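You operate a simulated robot arm through the tools that you are given. There is no shell and no other tool.

The job below is to be done with a simulated two-armed robot. You get a single attempt, and the scene is never put back.

## Task
Run station four at 12 seconds, 3 breaths and 100 bar.
Fine: one cycle, no scorched pad; the other stations' selectors stay as they are. Start no other station.
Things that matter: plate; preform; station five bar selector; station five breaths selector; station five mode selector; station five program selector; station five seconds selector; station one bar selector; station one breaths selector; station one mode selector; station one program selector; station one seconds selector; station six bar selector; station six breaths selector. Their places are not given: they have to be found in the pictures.

It is judged by the outcome, as a careful person would: the job done as asked, and still so three seconds after it is handed in. It fails if anything else is knocked over, pushed out of place, dropped, spilled or broken.

## Robot
Two 7-joint arms with two-finger parallel grippers on one trunk that stands fixed in place. Base frame: the origin is at the foot of the trunk, x ahead of it, y to its left, z up. Lengths are in cm, angles in degrees, forces in N, time in s.
The left shoulder is at [5, 20.9, 144.6], the right one opposite. With the tool pointing down near the work surface each hand reaches from about 10 to 86 cm from the base axis, measured 20 degrees to its own side. Payload 4.4 kg a hand.
The TCP of each hand is the grasp point between the finger pads, 2.3 cm short of the fingertips. In the tool frame z runs along the fingers and y along their closing line. The gripper opens to 9.4 cm. The fingers are 3.8 cm wide and 1 cm thick; the gripper's body (5.4 by 9.6 cm) begins 3.9 cm behind the TCP.
Orientation is told as [roll, pitch, yaw] about the base's x, y, z axes, in that order, counted from this pose: with the fingers straight down and closing along the base's y, the tool's x points along the base's -x, its y along +y and its z along -z.

## Interface
- The arms move only by the tool apply_moves. It takes "left_commands", "right_commands" or both (then of equal length, played together; a hand with none holds still); each is a list of rows, each a list of 7 numbers: the shift along the tool's x, y, z in units of 50 mm (1.0 is 50 mm), then the turn, a rotation vector about the tool's x, y, z in units of 5 degrees (1.0 is 5 degrees), then the closure, from 0 (fully open) to 1 (shut). In form: [[tx, ty, tz, rx, ry, rz, claw], ...]. A call has 1 to 20 rows; each row shifts and turns the commanded pose from where the row before left it, along the tool's axes as they then stand. A call with a number of a shift or a turn outside -1 to 1 is refused whole. Rows are played at 5 a second. More than 5 cm and 8.6 degrees between two rows, or a gripper value outside its range, and nothing of the call is played. A pose out of reach is approached as far as the arm can. The call stops where the force on the tool passes 40 N (or 10 N more than at its start, if that is more) or the arm is blocked; 0.2 s more then pass. Each finger travels about 10.8 cm/s and halts on what it meets, pressing with about 39 N; the grip force reading is that of the motor and also rises with nothing between the fingers. The clock runs only during rows and for 0.2 s after the last one: add rows that do not move to give the fingers time. It gives the time, the measured TCP pose, the force on the tool (base axes), the opening and the grip force at its end, in the units of the frame above (readings bear some noise), with the torque about the TCP (base axes, N m) and any sound that the robot's microphone picked up.
- Cameras (640 x 400 px; columns grow to the right, rows downward): "scene" is now at [14.08, -5.21, 162.24]; the picture's right is [-0.57, -0.82, 0.00], its down [-0.43, 0.30, -0.85] and it looks along [0.70, -0.48, -0.53] (base axes); focal length 214 px, centre (320, 200). "left" rides on the left gripper at [8.6, -1.6, -7.5] in its tool frame; the picture's right is [0.18, 0.98, 0.00], its down [-0.58, 0.11, -0.81] and it looks along [-0.79, 0.15, 0.59] (tool axes); focal length 243 px, centre (320, 200). "right" rides on the right gripper at [8.6, 1.6, -7.5] in its tool frame; the picture's right is [-0.18, 0.98, 0.00], its down [-0.58, -0.11, -0.81] and it looks along [-0.79, -0.15, 0.59] (tool axes); focal length 243 px, centre (320, 200).
- grab_frame(camera): a new picture of that camera. It takes no simulated time.
- raise_lower(by): slides the trunk up (or, below 0, down) by that many cm; the arms and the scene camera ride with it, the base frame stays. It gives what a move gives, with no picture.
- pan_tilt(pan, tilt): turns the head with the scene camera to pan (to the left, within 80 degrees either way) and tilt (down, from -29 to 69), counted from straight ahead of the robot. It gives what a move gives.
- probe_pixels(camera, pixels): for up to 12 pixels [column, row] of the newest picture of that camera ("zoom" is the newest enlarged one), the place [x, y, z] in the base frame of the surface seen there, good to about 0.2 cm. It takes no simulated time.
- enlarge(camera, box): a new picture of the part [left, top, right, bottom] of that camera's present view, enlarged. It takes no simulated time.
- hand_in(): hands the job in; it is judged then, once.

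Leave the grippers open and the arms clear of the work at the hand-in unless told otherwise.

The tools are called after ">>>" as name(argument=value, ...) on one line, values as JSON. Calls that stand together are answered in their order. apply_moves: Moves the arms, as the interface text tells. Its arguments: {"type":"object","properties":{"left_commands":{"type":"array","items":{"type":"array","items":{"type":"number"}}},"right_commands":{"type":"array","items":{"type":"array","items":{"type":"number"}}}},"required":[]} The other tools are called the same way: raise_lower (by) slides the trunk up or down; pan_tilt (pan, tilt) turns the head that bears the scene camera; grab_frame (camera) takes a picture; probe_pixels (camera, pixels) gives the place of the surface under pixels of a picture; enlarge (camera, box) takes an enlarged picture of a part of a camera's view; hand_in () hands the job in.

At the start:

```text
time: 0.0
left_eef_pos: [51.0, -3.56, 155.69]
left_tcp_rot: [0.0, 0.0, 0.0]
left_contact_force: [0.3, -0.5, 0.5]
left_wrist_torque: [0.01, -0.02, -0.01]
left_gripper_width: 9.38
left_grip_force: 0.2
right_eef_pos: [35.37, -47.24, 150.54]
right_tcp_rot: [0.0, 0.0, 0.0]
right_contact_force: [0.7, -0.2, -0.5]
right_wrist_torque: [-0.01, 0.06, 0.01]
right_gripper_width: 9.4
right_grip_force: 0.1
trunk travel left (down, up): [-52.5, 3.8]
head pan, tilt: [-34.8, 31.9]
```

scene: 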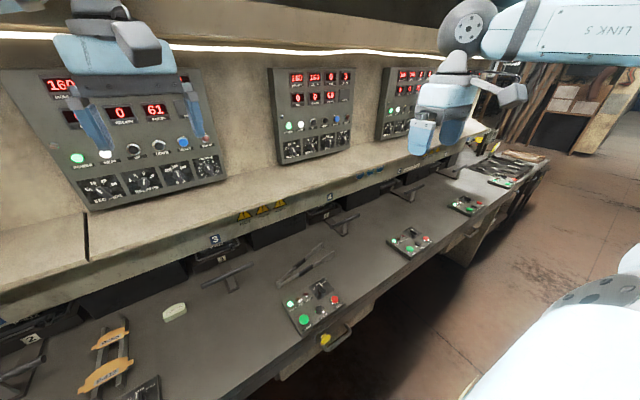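
right: 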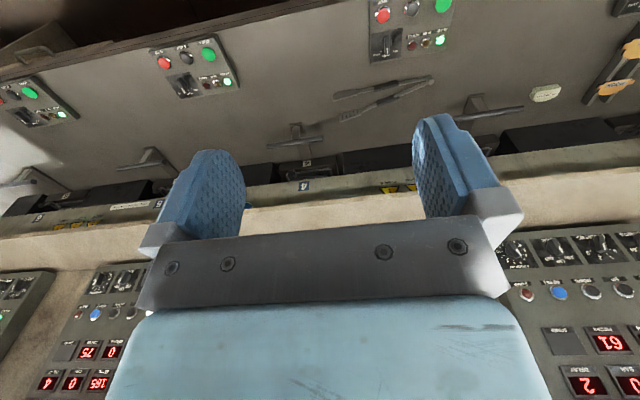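
left: 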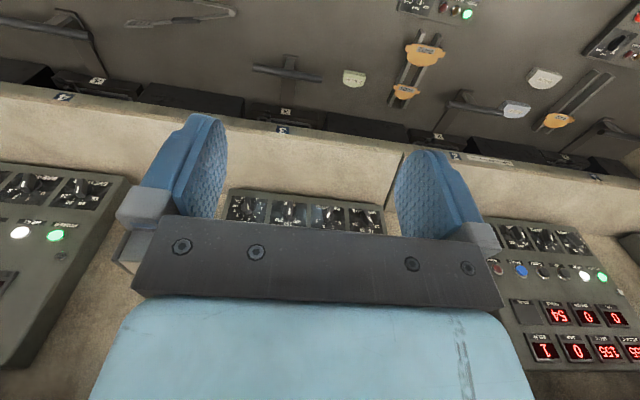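

I see a long bench with several press stations and control panels on the wall above. I'll look first at the scene camera, widely, before any movement.

>>> grab_frame(camera="scene")

>>> enlarge(camera="scene", box=[240, 50, 400, 180])

>>> enlarge(camera="scene", box=[180, 160, 480, 348])

```text
taken
```

scene: 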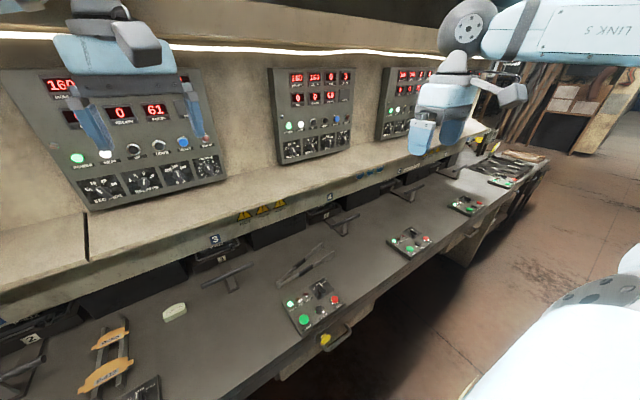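

```text
3.08 times, centred on (320, 115) of scene
```

zoom: 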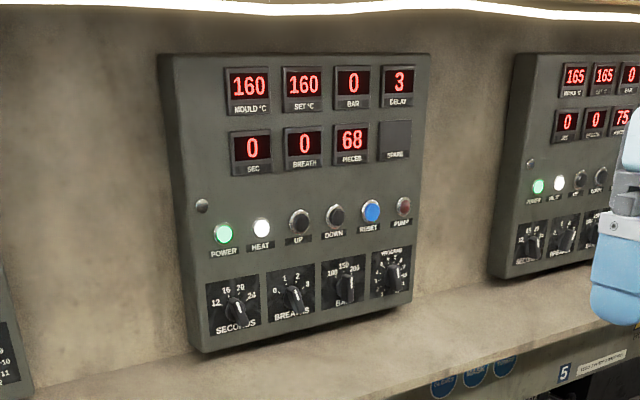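

```text
2.13 times, centred on (330, 254) of scene
```

zoom: 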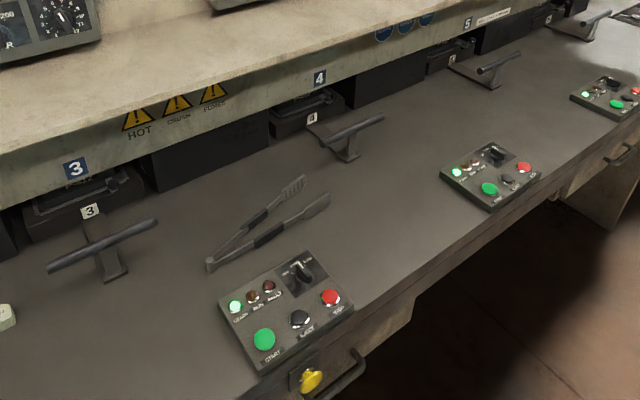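

Labels 3, 4 and 5 are visible on the shelf edge. I'll probe the label plates, the panels and the bench control boxes to work out which belongs to station four.

>>> probe_pixels(camera="scene", pixels=[[214, 240], [330, 197], [312, 293], [410, 240], [467, 205], [150, 180], [311, 145], [340, 225], [230, 280], [408, 190], [305, 265], [176, 310]])

>>> enlarge(camera="scene", box=[380, 140, 560, 260])

>>> enlarge(camera="scene", box=[0, 50, 240, 210])

```text
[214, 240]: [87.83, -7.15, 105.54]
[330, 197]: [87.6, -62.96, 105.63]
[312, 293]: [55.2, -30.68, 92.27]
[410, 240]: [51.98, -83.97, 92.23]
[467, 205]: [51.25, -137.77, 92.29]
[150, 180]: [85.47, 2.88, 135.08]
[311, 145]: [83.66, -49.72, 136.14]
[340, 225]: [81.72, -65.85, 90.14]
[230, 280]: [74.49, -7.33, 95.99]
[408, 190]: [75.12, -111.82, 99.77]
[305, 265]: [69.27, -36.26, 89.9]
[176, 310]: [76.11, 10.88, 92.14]
```

```text
3.33 times, centred on (470, 200) of scene
```

zoom: 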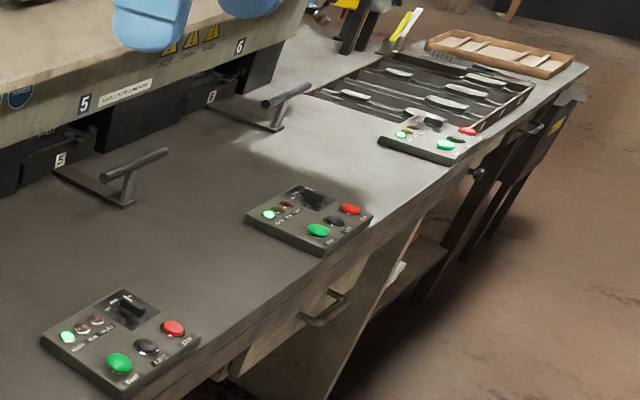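

```text
2.50 times, centred on (120, 130) of scene
```

zoom: 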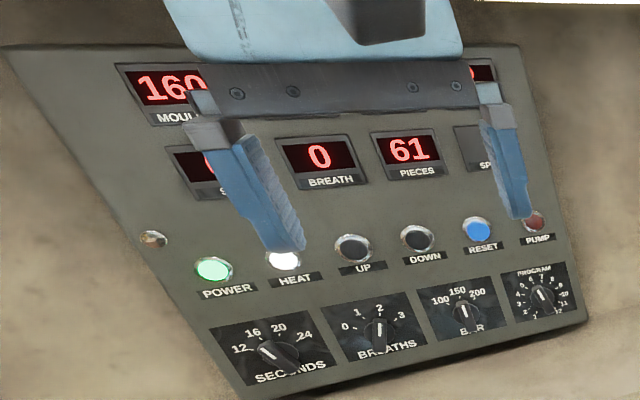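

Labels 3 and 4 sit at y ≈ -7 and y ≈ -63. The control boxes are at y ≈ -31, -84 and -138, so the pairing isn't certain yet. I'll pan the head to see the whole row of stations, starting with the right end.

>>> pan_tilt(pan=-55, tilt=25)

>>> grab_frame(camera="scene")

```text
time: 0.8
left_eef_pos: [50.97, -3.61, 155.56]
left_tcp_rot: [0.0, 0.0, -0.1]
left_contact_force: [-0.3, 0.6, -0.7]
left_wrist_torque: [-0.05, 0.0, -0.04]
left_gripper_width: 9.4
left_grip_force: 0.0
right_eef_pos: [35.41, -47.19, 150.47]
right_tcp_rot: [0.1, -0.1, 0.0]
right_contact_force: [0.3, 0.1, 0.1]
right_wrist_torque: [-0.02, 0.0, 0.03]
right_gripper_width: 9.42
right_grip_force: 0.1
trunk travel left (down, up): [-52.5, 3.8]
head pan, tilt: [-55.0, 25.0]
```

```text
taken
```

scene: 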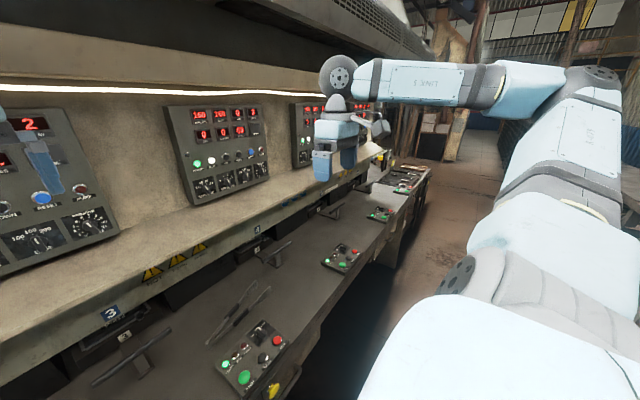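

>>> enlarge(camera="scene", box=[280, 90, 440, 190])

>>> enlarge(camera="scene", box=[280, 160, 440, 260])

>>> probe_pixels(camera="scene", pixels=[[170, 112], [195, 203], [267, 178], [255, 107], [295, 108], [306, 166], [338, 248], [380, 215], [408, 190], [258, 230], [290, 105], [250, 350]])

>>> pan_tilt(pan=20, tilt=30)

>>> grab_frame(camera="scene")

```text
4.00 times, centred on (360, 140) of scene
```

zoom: 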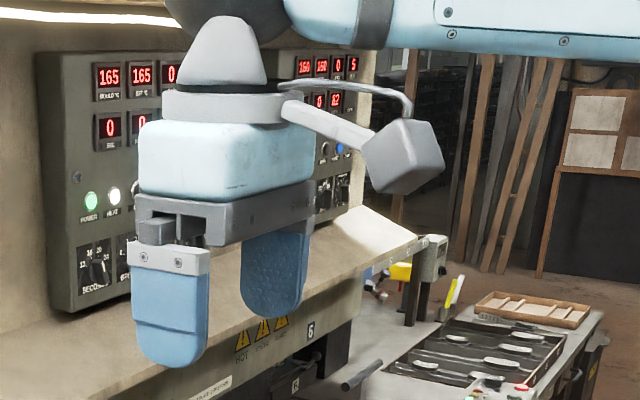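

```text
4.00 times, centred on (360, 210) of scene
```

zoom: 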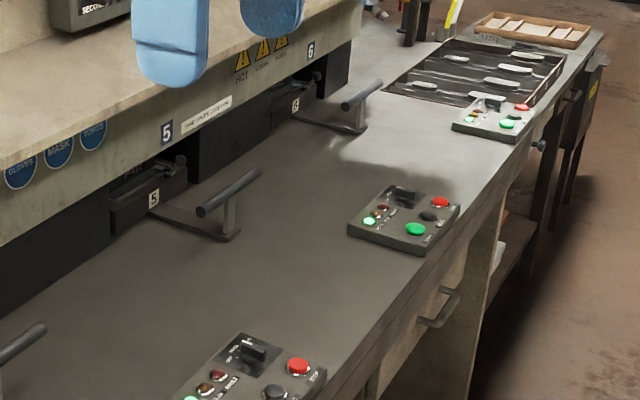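

```text
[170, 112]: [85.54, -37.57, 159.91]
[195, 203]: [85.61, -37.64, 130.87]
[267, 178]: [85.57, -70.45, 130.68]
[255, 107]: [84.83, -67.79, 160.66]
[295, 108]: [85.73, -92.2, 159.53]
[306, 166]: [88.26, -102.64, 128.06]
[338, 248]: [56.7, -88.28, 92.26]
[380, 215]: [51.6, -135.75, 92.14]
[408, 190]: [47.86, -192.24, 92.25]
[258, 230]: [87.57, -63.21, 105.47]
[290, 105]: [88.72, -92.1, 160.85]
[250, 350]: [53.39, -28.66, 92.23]
```

```text
time: 2.3
left_eef_pos: [51.07, -3.56, 155.49]
left_tcp_rot: [0.0, 0.0, 0.0]
left_contact_force: [0.5, 0.1, 0.4]
left_wrist_torque: [0.04, -0.02, 0.0]
left_gripper_width: 9.39
left_grip_force: 0.1
right_eef_pos: [35.38, -47.17, 150.45]
right_tcp_rot: [0.0, -0.1, 0.0]
right_contact_force: [0.1, 0.0, 0.0]
right_wrist_torque: [-0.02, -0.01, -0.01]
right_gripper_width: 9.42
right_grip_force: 0.0
trunk travel left (down, up): [-52.5, 3.8]
head pan, tilt: [20.0, 30.0]
```

```text
taken
```

scene: 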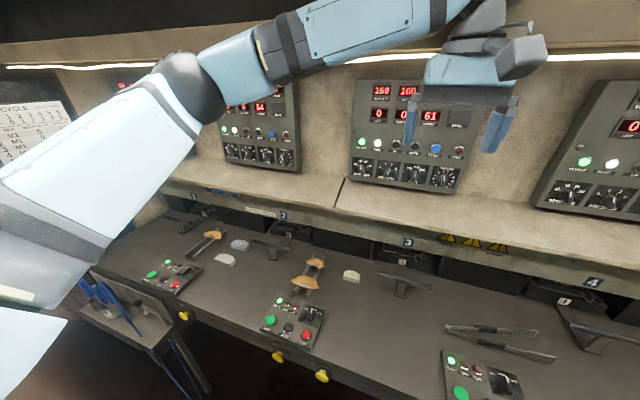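

Six label positions and a wall chart titled "CYCLE" come into view at the left. I'll read the chart and look closely at this side.

>>> enlarge(camera="scene", box=[0, 60, 100, 160])

>>> enlarge(camera="scene", box=[120, 190, 380, 350])

>>> probe_pixels(camera="scene", pixels=[[284, 215], [408, 243], [594, 281], [172, 277], [292, 322], [478, 380], [272, 248], [405, 285], [580, 330], [260, 155], [355, 177], [30, 115]])

>>> pan_tilt(pan=55, tilt=25)

>>> grab_frame(camera="scene")

```text
4.00 times, centred on (50, 110) of scene
```

zoom: 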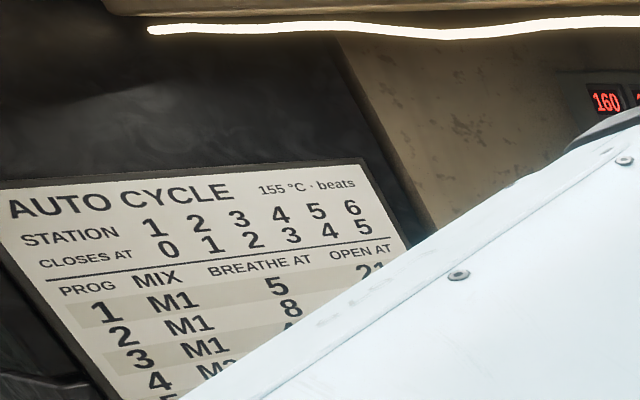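

```text
2.46 times, centred on (250, 270) of scene
```

zoom: 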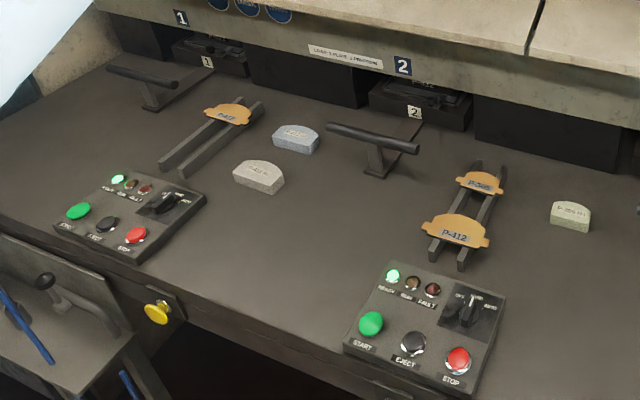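

```text
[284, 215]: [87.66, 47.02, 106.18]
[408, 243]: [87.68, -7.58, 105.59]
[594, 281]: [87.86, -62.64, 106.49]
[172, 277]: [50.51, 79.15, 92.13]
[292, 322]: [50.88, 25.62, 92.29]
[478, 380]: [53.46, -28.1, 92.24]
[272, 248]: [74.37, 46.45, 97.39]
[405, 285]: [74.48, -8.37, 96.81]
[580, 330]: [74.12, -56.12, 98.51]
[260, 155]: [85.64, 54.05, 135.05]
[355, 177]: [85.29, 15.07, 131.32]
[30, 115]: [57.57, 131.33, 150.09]
```

```text
time: 3.3
left_eef_pos: [51.04, -3.54, 155.49]
left_tcp_rot: [0.0, 0.0, -0.1]
left_contact_force: [-0.6, -0.2, -0.9]
left_wrist_torque: [0.07, 0.03, 0.0]
left_gripper_width: 9.35
left_grip_force: 0.1
right_eef_pos: [35.38, -47.14, 150.38]
right_tcp_rot: [0.1, -0.1, 0.1]
right_contact_force: [-0.2, -0.1, 0.0]
right_wrist_torque: [0.0, -0.02, -0.03]
right_gripper_width: 9.39
right_grip_force: 0.2
trunk travel left (down, up): [-52.5, 3.8]
head pan, tilt: [55.0, 25.0]
```

```text
taken
```

scene: 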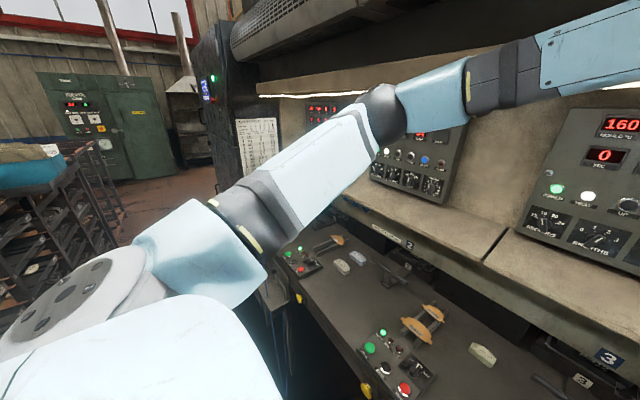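

The delay shown on each panel matches the chart: station 4 closes at 3, and the panel centred at y ≈ -54 shows DELAY 3. So that panel and the box at y ≈ -84 look like station four's. I'll read the chart from here, then go back to the box and panel details.

>>> enlarge(camera="scene", box=[225, 105, 290, 185])

>>> enlarge(camera="scene", box=[30, 60, 150, 160])

>>> enlarge(camera="scene", box=[190, 40, 250, 120])

>>> enlarge(camera="scene", box=[260, 200, 500, 400])

>>> enlarge(camera="scene", box=[0, 130, 120, 300])

```text
5.00 times, centred on (258, 145) of scene
```

zoom: 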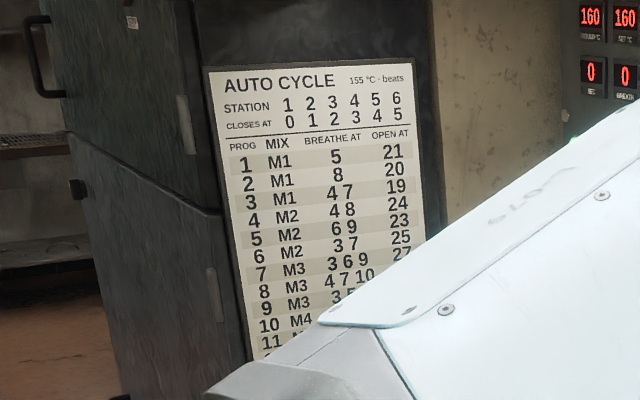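

```text
4.00 times, centred on (90, 110) of scene
```

zoom: 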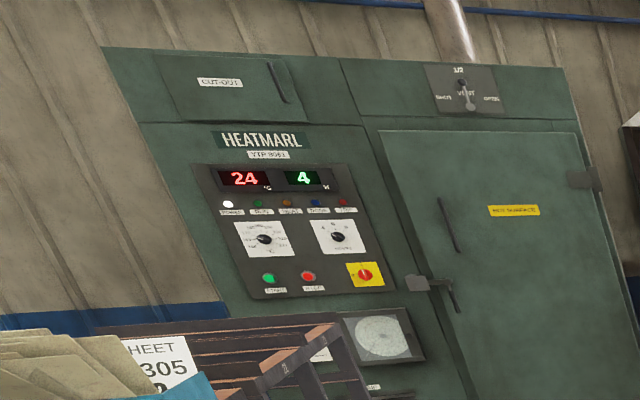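

```text
5.00 times, centred on (220, 80) of scene
```

zoom: 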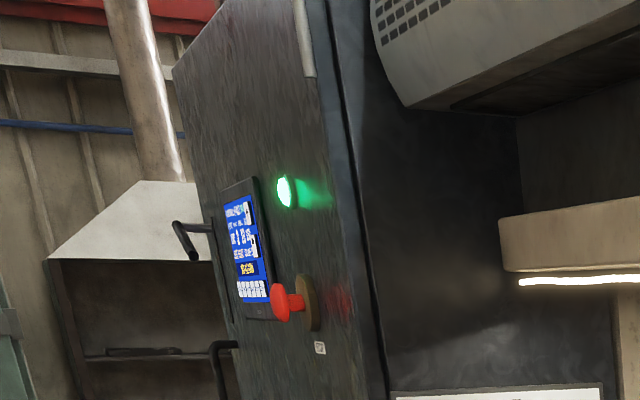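

```text
2.00 times, centred on (380, 300) of scene
```

zoom: 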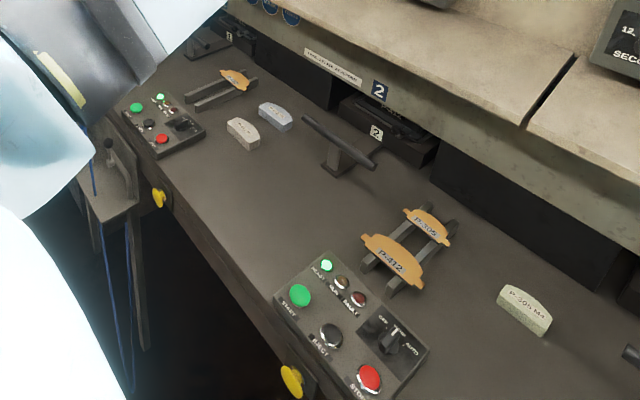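

```text
2.35 times, centred on (60, 215) of scene
```

zoom: 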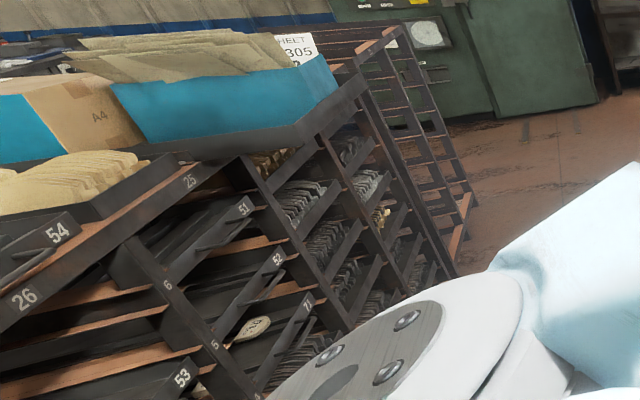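

The mode selectors on the boxes have positions, one of them "AUTO". I'll turn the head back to station four and look closely at its box and panel.

>>> pan_tilt(pan=-55, tilt=40)

>>> grab_frame(camera="scene")

>>> enlarge(camera="scene", box=[310, 165, 390, 215])

>>> enlarge(camera="scene", box=[150, 30, 300, 124])

>>> enlarge(camera="scene", box=[200, 110, 360, 210])

```text
time: 5.2
left_eef_pos: [51.01, -3.47, 155.56]
left_tcp_rot: [-0.1, 0.0, 0.0]
left_contact_force: [0.5, 0.0, -1.3]
left_wrist_torque: [-0.02, -0.02, 0.02]
left_gripper_width: 9.39
left_grip_force: 0.1
right_eef_pos: [35.33, -47.18, 150.38]
right_tcp_rot: [0.1, -0.1, 0.0]
right_contact_force: [-0.1, 0.2, 0.0]
right_wrist_torque: [0.02, 0.0, 0.03]
right_gripper_width: 9.4
right_grip_force: 0.0
trunk travel left (down, up): [-52.5, 3.8]
head pan, tilt: [-55.0, 40.0]
```

```text
taken
```

scene: 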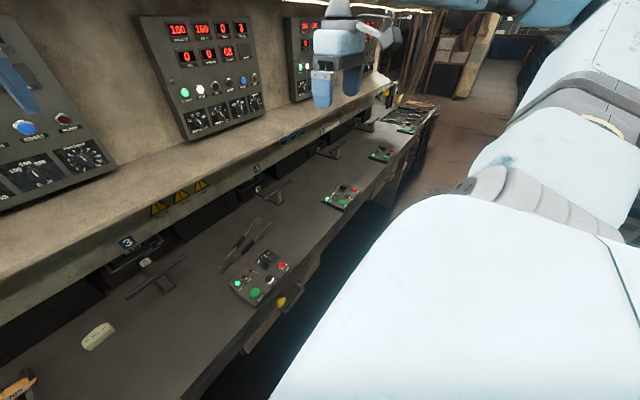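

```text
8.00 times, centred on (350, 190) of scene
```

zoom: 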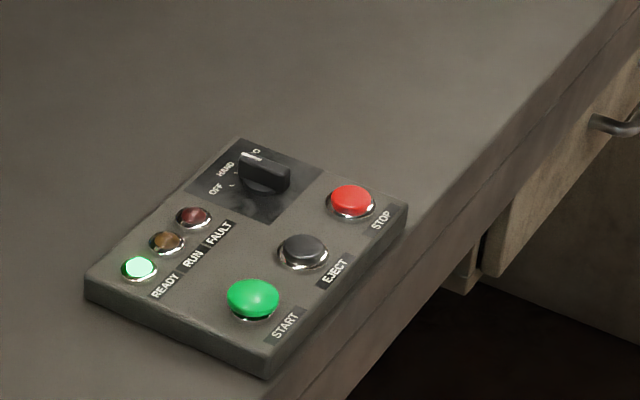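

```text
4.26 times, centred on (225, 77) of scene
```

zoom: 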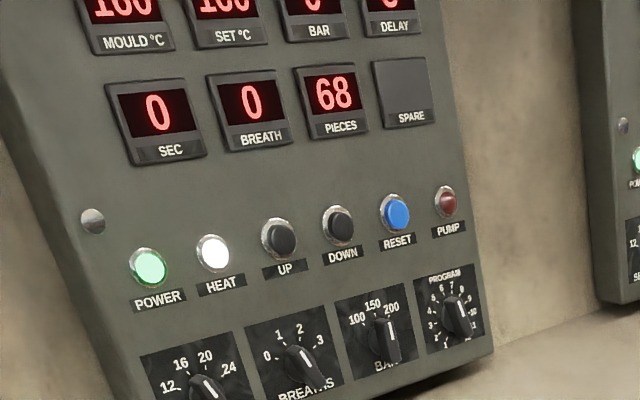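

```text
4.00 times, centred on (280, 160) of scene
```

zoom: 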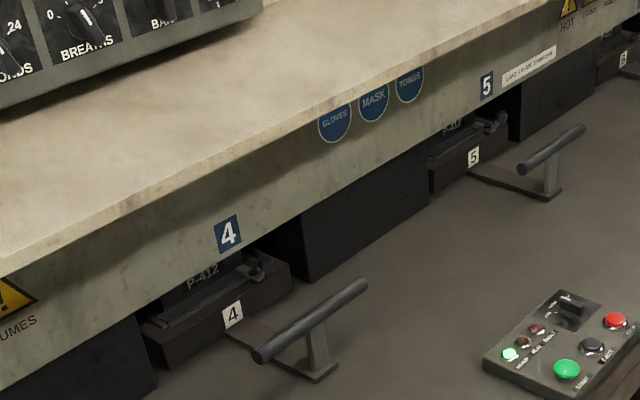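

Station four's mode knob reads OFF / HAND / AUTO, and plate P-412 appears to be in its mould already. I'll zoom in on the signs and on the drawer of station four.

>>> enlarge(camera="scene", box=[310, 110, 370, 150])

>>> enlarge(camera="scene", box=[230, 160, 300, 210])

>>> enlarge(camera="scene", box=[325, 175, 365, 205])

>>> enlarge(camera="scene", box=[180, 85, 270, 140])

>>> enlarge(camera="scene", box=[100, 210, 190, 300])

```text
10.00 times, centred on (340, 130) of scene
```

zoom: 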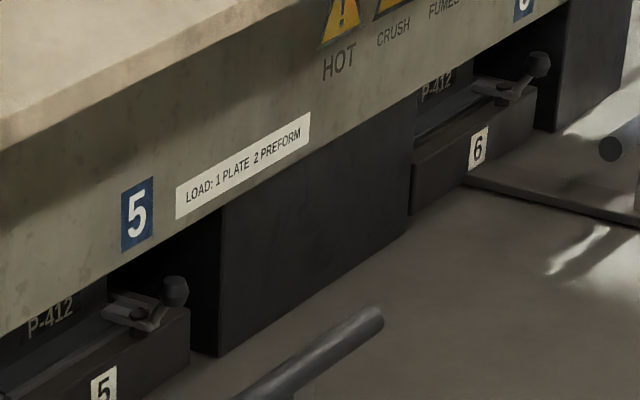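

```text
8.00 times, centred on (265, 185) of scene
```

zoom: 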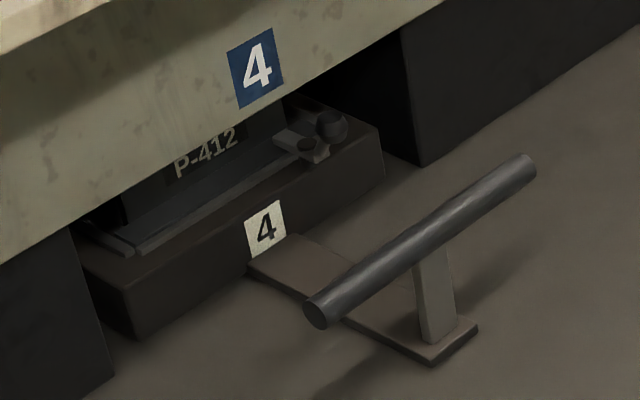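

```text
13.33 times, centred on (345, 190) of scene
```

zoom: 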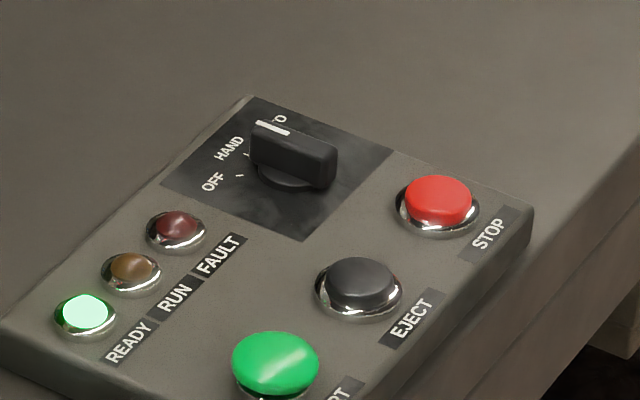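

```text
7.11 times, centred on (225, 112) of scene
```

zoom: 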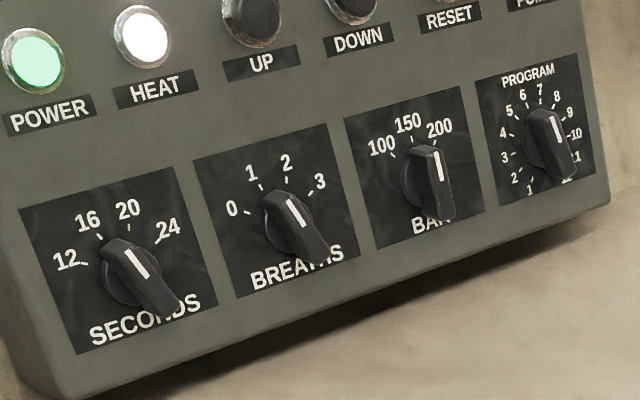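

```text
4.44 times, centred on (145, 255) of scene
```

zoom: 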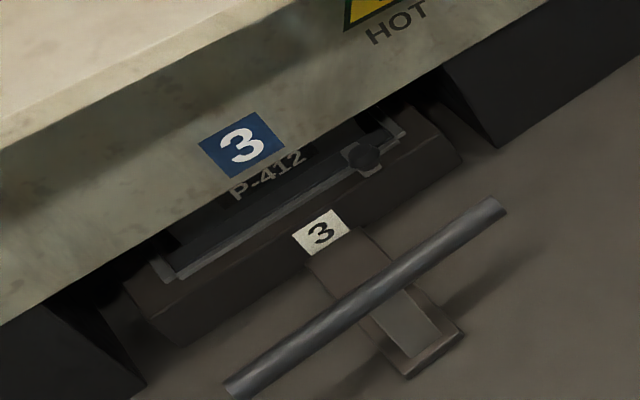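

The sign says "LOAD: 1 PLATE 2 PREFORM". Station four's dials look like about 16–20 s, about 1 breath and about 150 bar, with the mode near AUTO, but the view is oblique. I'll probe the knobs on panel four and the buttons on box four.

>>> probe_pixels(camera="scene", pixels=[[199.7, 121.8], [221.5, 115.5], [240.9, 108.5], [257.8, 103.6], [341.6, 202.2], [347.9, 196.4], [354, 190], [343, 186.5], [327.5, 198.5], [209, 127], [187, 110], [276, 191]])

>>> grab_frame(camera="right")

>>> grab_frame(camera="left")

```text
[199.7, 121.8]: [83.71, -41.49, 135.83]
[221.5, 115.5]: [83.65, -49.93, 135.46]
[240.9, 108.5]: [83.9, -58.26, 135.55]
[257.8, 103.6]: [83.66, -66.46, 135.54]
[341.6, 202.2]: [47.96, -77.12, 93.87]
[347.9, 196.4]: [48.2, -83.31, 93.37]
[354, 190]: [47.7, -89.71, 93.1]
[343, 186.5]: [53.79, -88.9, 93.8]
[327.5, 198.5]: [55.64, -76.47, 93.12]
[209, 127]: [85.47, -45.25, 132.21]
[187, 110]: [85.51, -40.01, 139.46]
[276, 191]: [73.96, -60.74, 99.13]
```

```text
taken
```

right: 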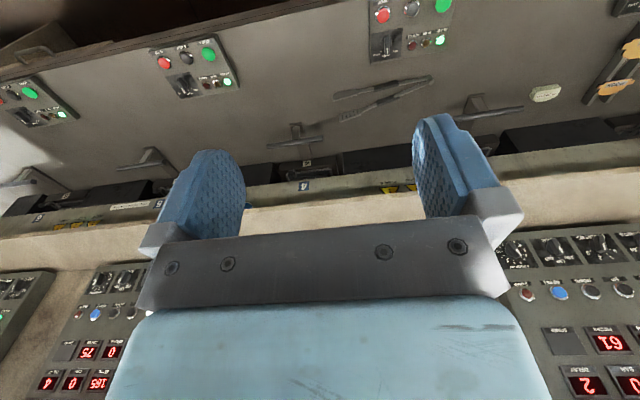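

```text
taken
```

left: 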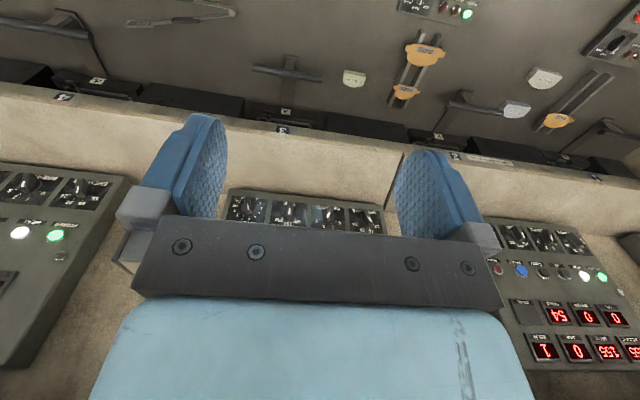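

The knobs stick out to x ≈ 83.7 from a panel face at x ≈ 85.5, at z ≈ 135.5, with y ≈ -41.5, -50, -58 and -66.5. Box four has START at (48, -77), EJECT, STOP and the mode knob at about (54, -89). Next I'll lower the trunk so the scene camera sees the panel square on and the arm has the best reach.

>>> raise_lower(by=-12)

>>> pan_tilt(pan=-35, tilt=20)

>>> grab_frame(camera="scene")

```text
time: 6.7
left_eef_pos: [51.01, -3.65, 143.57]
left_tcp_rot: [0.0, -0.1, 0.0]
left_contact_force: [0.5, 0.1, -0.2]
left_wrist_torque: [0.03, 0.0, -0.01]
left_gripper_width: 9.4
left_grip_force: 0.1
right_eef_pos: [35.38, -47.11, 138.4]
right_tcp_rot: [0.0, 0.0, 0.0]
right_contact_force: [0.4, -0.5, -0.6]
right_wrist_torque: [-0.05, -0.01, 0.0]
right_gripper_width: 9.4
right_grip_force: 0.0
trunk travel left (down, up): [-40.5, 15.8]
head pan, tilt: [-55.0, 40.0]
```

```text
time: 7.5
left_eef_pos: [51.03, -3.56, 143.6]
left_tcp_rot: [0.0, 0.0, 0.0]
left_contact_force: [1.0, -0.5, 0.2]
left_wrist_torque: [0.02, 0.03, -0.02]
left_gripper_width: 9.41
left_grip_force: 0.1
right_eef_pos: [35.39, -47.18, 138.49]
right_tcp_rot: [0.1, -0.1, -0.1]
right_contact_force: [-0.5, -0.3, -0.5]
right_wrist_torque: [0.01, 0.02, -0.02]
right_gripper_width: 9.42
right_grip_force: 0.1
trunk travel left (down, up): [-40.5, 15.8]
head pan, tilt: [-35.0, 20.0]
```

```text
taken
```

scene: 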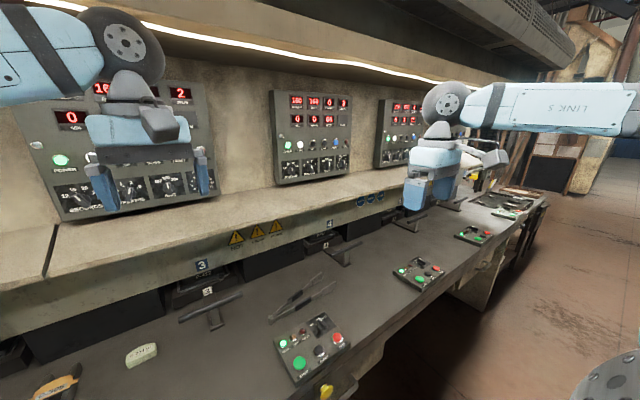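

The camera is now lower and has a clear view of panel four. I'll zoom in on its dials, the drawer of station four and the shelf geometry.

>>> enlarge(camera="scene", box=[268, 140, 358, 196])

>>> enlarge(camera="scene", box=[290, 215, 370, 275])

>>> enlarge(camera="scene", box=[150, 250, 250, 330])

>>> probe_pixels(camera="scene", pixels=[[240, 205], [300, 195], [330, 190], [250, 225], [310, 205], [150, 240], [310, 230], [330, 240], [360, 255], [350, 290], [300, 330], [320, 160]])

```text
7.11 times, centred on (313, 168) of scene
```

zoom: 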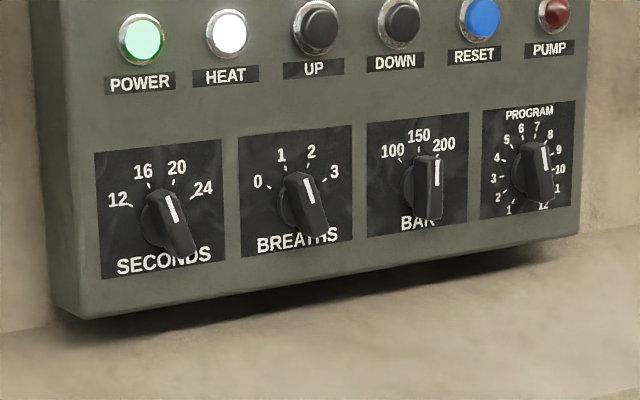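

```text
6.67 times, centred on (330, 245) of scene
```

zoom: 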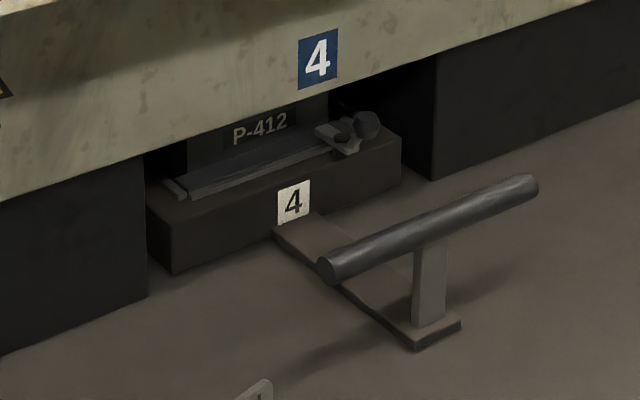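

```text
5.00 times, centred on (200, 290) of scene
```

zoom: 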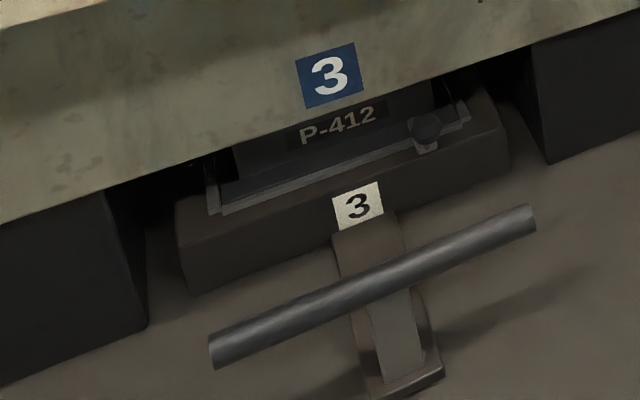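

```text
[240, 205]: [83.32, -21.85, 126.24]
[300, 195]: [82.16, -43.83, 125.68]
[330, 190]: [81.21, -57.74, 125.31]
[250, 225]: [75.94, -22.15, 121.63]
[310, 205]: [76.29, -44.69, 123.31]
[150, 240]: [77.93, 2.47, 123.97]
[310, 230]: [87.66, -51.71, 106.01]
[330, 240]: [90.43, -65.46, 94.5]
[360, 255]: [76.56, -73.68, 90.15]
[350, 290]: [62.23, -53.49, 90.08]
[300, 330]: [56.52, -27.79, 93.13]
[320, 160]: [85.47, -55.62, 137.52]
```

The dials now read SECONDS ≈ 16, BREATHS ≈ 1 and BAR ≈ 150, so all three need changing. I'll lower the trunk further to look inside the press mouth of station four and see whether it's loaded, before deciding anything.

>>> raise_lower(by=-25)

>>> pan_tilt(pan=-40, tilt=15)

>>> grab_frame(camera="scene")

```text
time: 10.1
left_eef_pos: [50.98, -3.57, 118.57]
left_tcp_rot: [-0.1, 0.1, 0.0]
left_contact_force: [0.4, -0.7, 0.0]
left_wrist_torque: [0.01, -0.03, -0.03]
left_gripper_width: 9.42
left_grip_force: 0.0
right_eef_pos: [35.43, -47.15, 113.41]
right_tcp_rot: [0.0, 0.0, 0.0]
right_contact_force: [-0.2, -1.1, 0.0]
right_wrist_torque: [0.01, 0.01, 0.01]
right_gripper_width: 9.39
right_grip_force: 0.0
trunk travel left (down, up): [-15.5, 40.8]
head pan, tilt: [-35.0, 20.0]
```

```text
time: 10.8
left_eef_pos: [50.86, -3.5, 118.64]
left_tcp_rot: [0.0, 0.1, 0.0]
left_contact_force: [0.8, -0.6, -0.3]
left_wrist_torque: [-0.07, 0.03, 0.02]
left_gripper_width: 9.41
left_grip_force: 0.0
right_eef_pos: [35.4, -47.21, 113.5]
right_tcp_rot: [0.1, 0.0, 0.0]
right_contact_force: [0.7, -0.4, 0.6]
right_wrist_torque: [-0.04, -0.02, 0.0]
right_gripper_width: 9.41
right_grip_force: 0.2
trunk travel left (down, up): [-15.5, 40.8]
head pan, tilt: [-40.0, 15.0]
```

```text
taken
```

scene: 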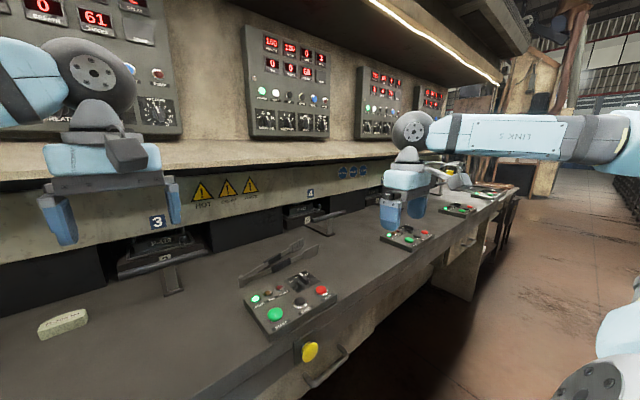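

>>> enlarge(camera="scene", box=[275, 180, 345, 240])

>>> enlarge(camera="scene", box=[105, 205, 215, 300])

>>> enlarge(camera="scene", box=[370, 215, 450, 260])

>>> enlarge(camera="scene", box=[245, 30, 335, 140])

```text
6.67 times, centred on (310, 210) of scene
```

zoom: 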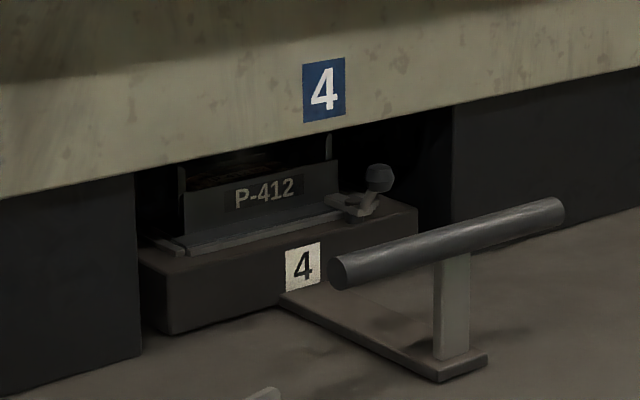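

```text
4.21 times, centred on (160, 252) of scene
```

zoom: 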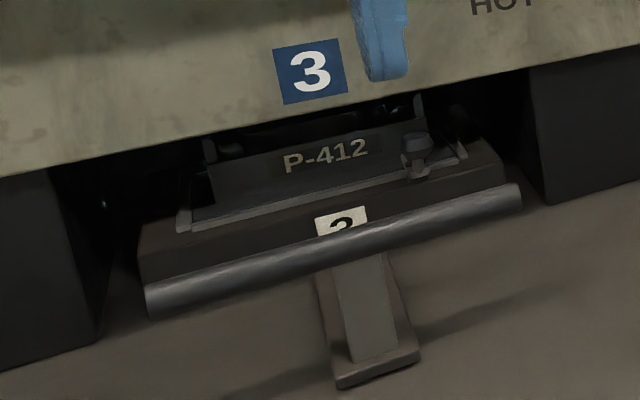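

```text
8.00 times, centred on (410, 238) of scene
```

zoom: 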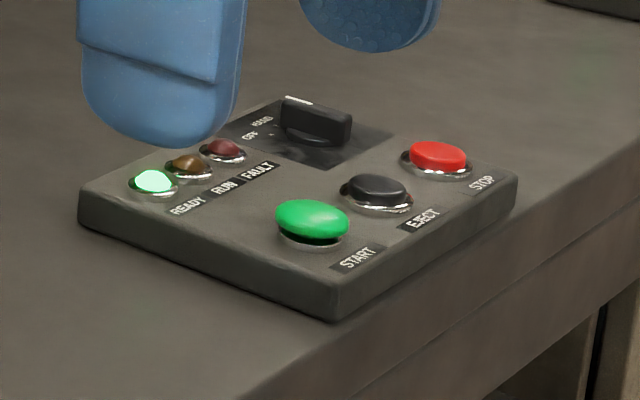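

```text
3.64 times, centred on (290, 85) of scene
```

zoom: 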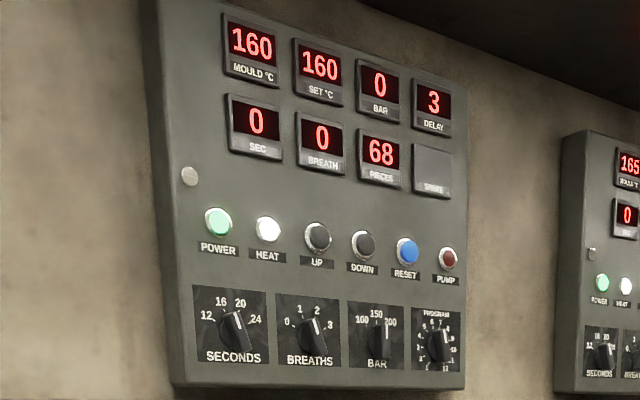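

Station four's mould block looks held by a small clamp with a knob. I'll compare the clamps at stations 3 and 4 and the positions of these parts.

>>> probe_pixels(camera="scene", pixels=[[318.7, 206.7], [314.5, 210.7], [307.3, 219.7], [182.6, 238.2], [192, 240.6], [165.2, 255.6], [127.5, 256.3], [288.3, 217.5], [309, 209], [300, 205], [300, 202], [155, 240]])

>>> enlarge(camera="scene", box=[290, 195, 330, 225])

>>> enlarge(camera="scene", box=[340, 150, 400, 200])

```text
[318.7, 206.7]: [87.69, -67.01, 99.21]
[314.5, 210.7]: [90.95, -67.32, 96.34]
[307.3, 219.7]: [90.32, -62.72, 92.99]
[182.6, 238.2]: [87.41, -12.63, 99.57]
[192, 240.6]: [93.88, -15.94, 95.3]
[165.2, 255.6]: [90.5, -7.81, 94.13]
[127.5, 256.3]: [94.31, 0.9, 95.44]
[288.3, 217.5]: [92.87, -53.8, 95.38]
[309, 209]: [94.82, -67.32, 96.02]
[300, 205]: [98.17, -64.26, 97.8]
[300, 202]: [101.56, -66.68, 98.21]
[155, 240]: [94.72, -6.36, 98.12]
```

```text
13.33 times, centred on (310, 210) of scene
```

zoom: 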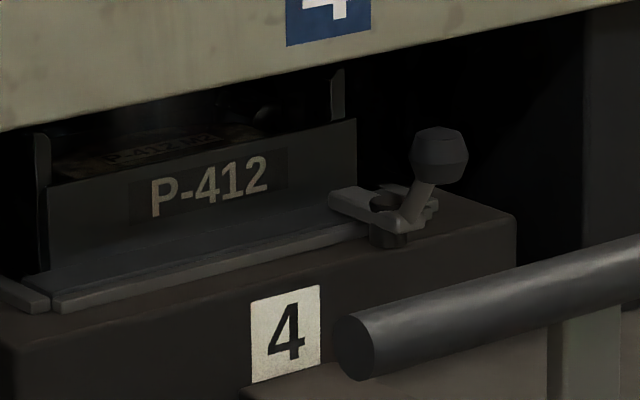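

```text
8.00 times, centred on (370, 175) of scene
```

zoom: 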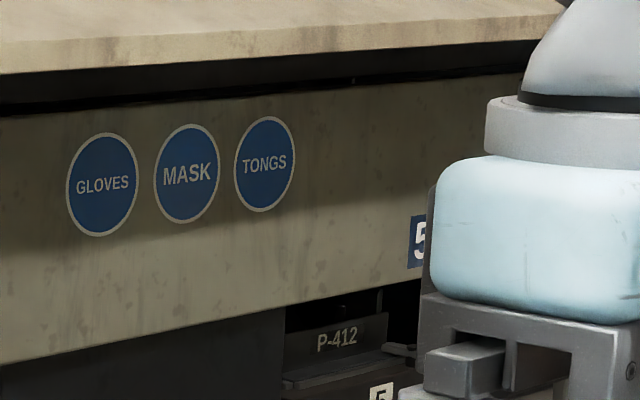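

Inside the mould behind the P-412 block I can see something with lettering on top, near zoom (175, 148). I'll enlarge that spot.

>>> enlarge(camera="scene", box=[290, 199, 314, 214])

>>> enlarge(camera="scene", box=[145, 225, 185, 250])

>>> probe_pixels(camera="scene", pixels=[[299, 206], [297, 206.5], [302, 205.5], [300, 204.5]])

```text
16.00 times, centred on (302, 206) of scene
```

zoom: 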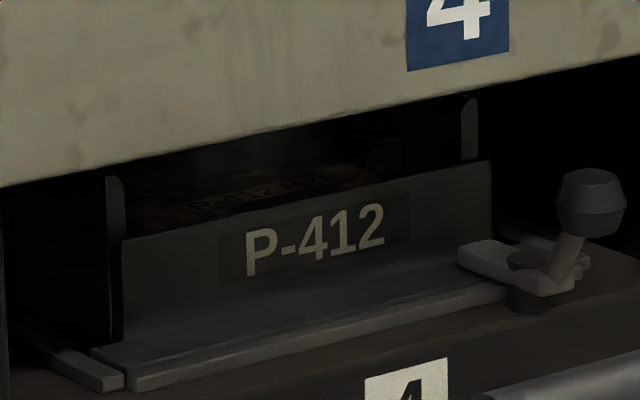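

```text
16.00 times, centred on (165, 238) of scene
```

zoom: 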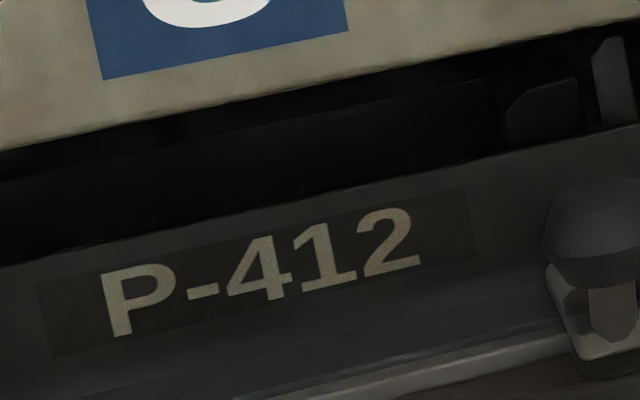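

```text
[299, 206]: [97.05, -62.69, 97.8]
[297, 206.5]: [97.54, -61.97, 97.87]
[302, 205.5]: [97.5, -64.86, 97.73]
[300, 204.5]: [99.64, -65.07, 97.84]
```

Station four already holds a preform marked P-412 in its mould; station 3's is empty. So the job is to set the dials and mode and then start one cycle. I'll raise the trunk so the shoulder is level with the panel knobs and look at the mode knob from above.

>>> raise_lower(by=27)

>>> grab_frame(camera="right")

>>> enlarge(camera="right", box=[140, 0, 280, 90])

>>> pan_tilt(pan=-45, tilt=22)

>>> grab_frame(camera="scene")

```text
time: 13.5
left_eef_pos: [50.99, -3.52, 145.52]
left_tcp_rot: [0.0, 0.0, 0.0]
left_contact_force: [-0.4, 0.2, 1.1]
left_wrist_torque: [0.03, -0.02, 0.0]
left_gripper_width: 9.41
left_grip_force: 0.1
right_eef_pos: [35.39, -47.09, 140.36]
right_tcp_rot: [0.0, -0.1, -0.1]
right_contact_force: [0.0, 0.1, 0.2]
right_wrist_torque: [0.03, 0.0, -0.02]
right_gripper_width: 9.42
right_grip_force: 0.1
trunk travel left (down, up): [-42.5, 13.8]
head pan, tilt: [-40.0, 15.0]
```

```text
taken
```

right: 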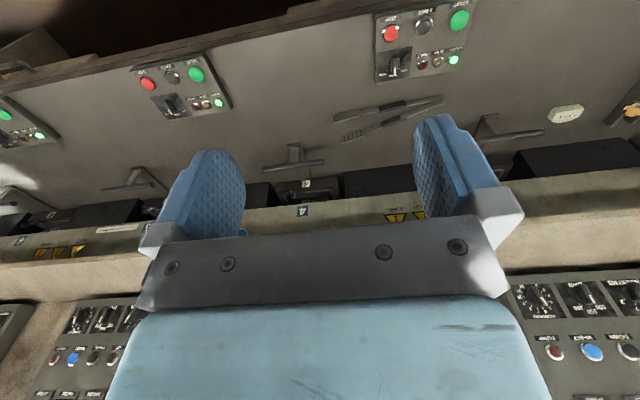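

```text
4.44 times, centred on (210, 45) of right
```

zoom: 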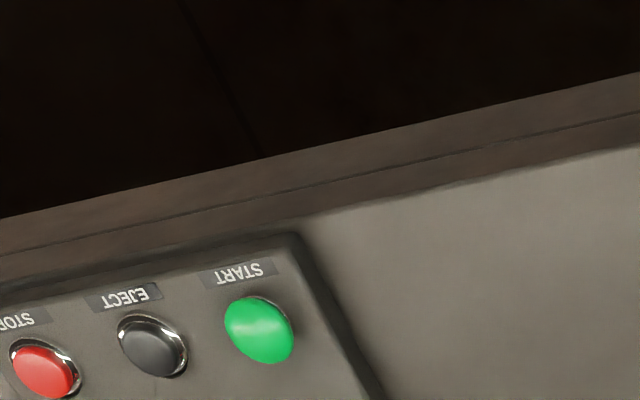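

```text
time: 14.2
left_eef_pos: [51.0, -3.41, 145.55]
left_tcp_rot: [0.0, 0.0, 0.0]
left_contact_force: [0.5, 0.7, -0.3]
left_wrist_torque: [0.01, -0.03, -0.02]
left_gripper_width: 9.39
left_grip_force: 0.0
right_eef_pos: [35.43, -47.16, 140.43]
right_tcp_rot: [0.0, -0.1, 0.0]
right_contact_force: [0.0, -0.7, 0.3]
right_wrist_torque: [-0.01, -0.01, -0.03]
right_gripper_width: 9.37
right_grip_force: 0.0
trunk travel left (down, up): [-42.5, 13.8]
head pan, tilt: [-45.0, 22.0]
```

```text
taken
```

scene: 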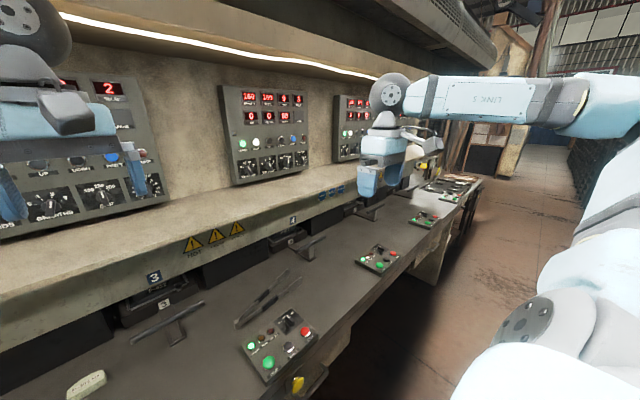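

>>> enlarge(camera="right", box=[130, 50, 240, 125])

>>> enlarge(camera="right", box=[365, 0, 485, 90])

>>> enlarge(camera="scene", box=[355, 235, 405, 275])

>>> enlarge(camera="scene", box=[240, 300, 330, 380])

```text
5.33 times, centred on (185, 88) of right
```

zoom: 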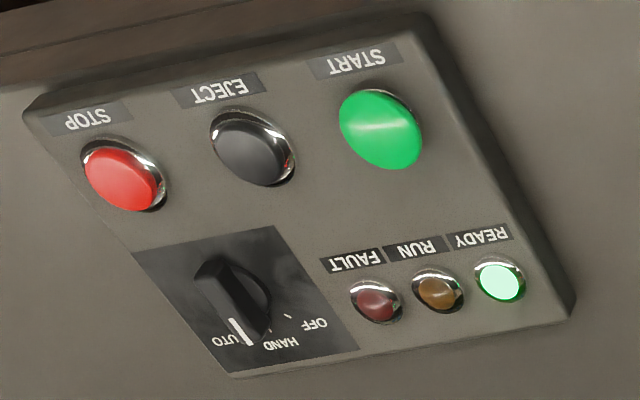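

```text
4.44 times, centred on (425, 45) of right
```

zoom: 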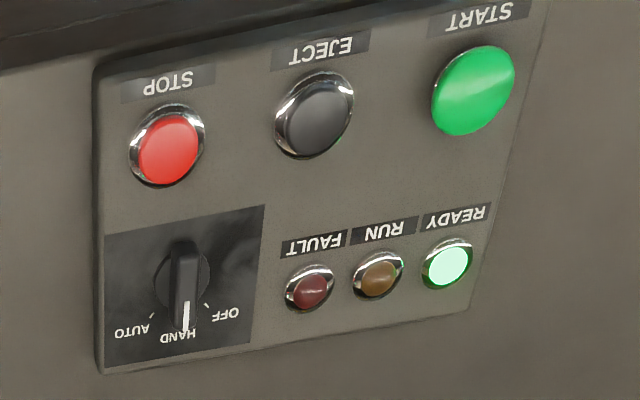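

```text
10.00 times, centred on (380, 255) of scene
```

zoom: 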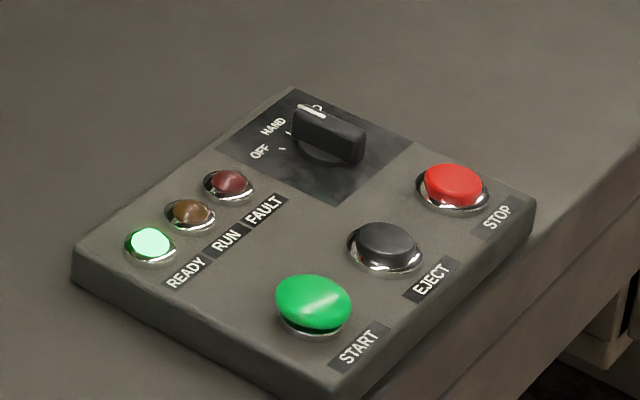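

```text
5.00 times, centred on (285, 340) of scene
```

zoom: 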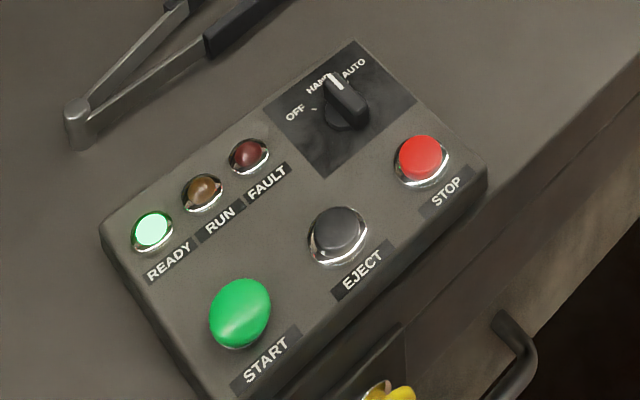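

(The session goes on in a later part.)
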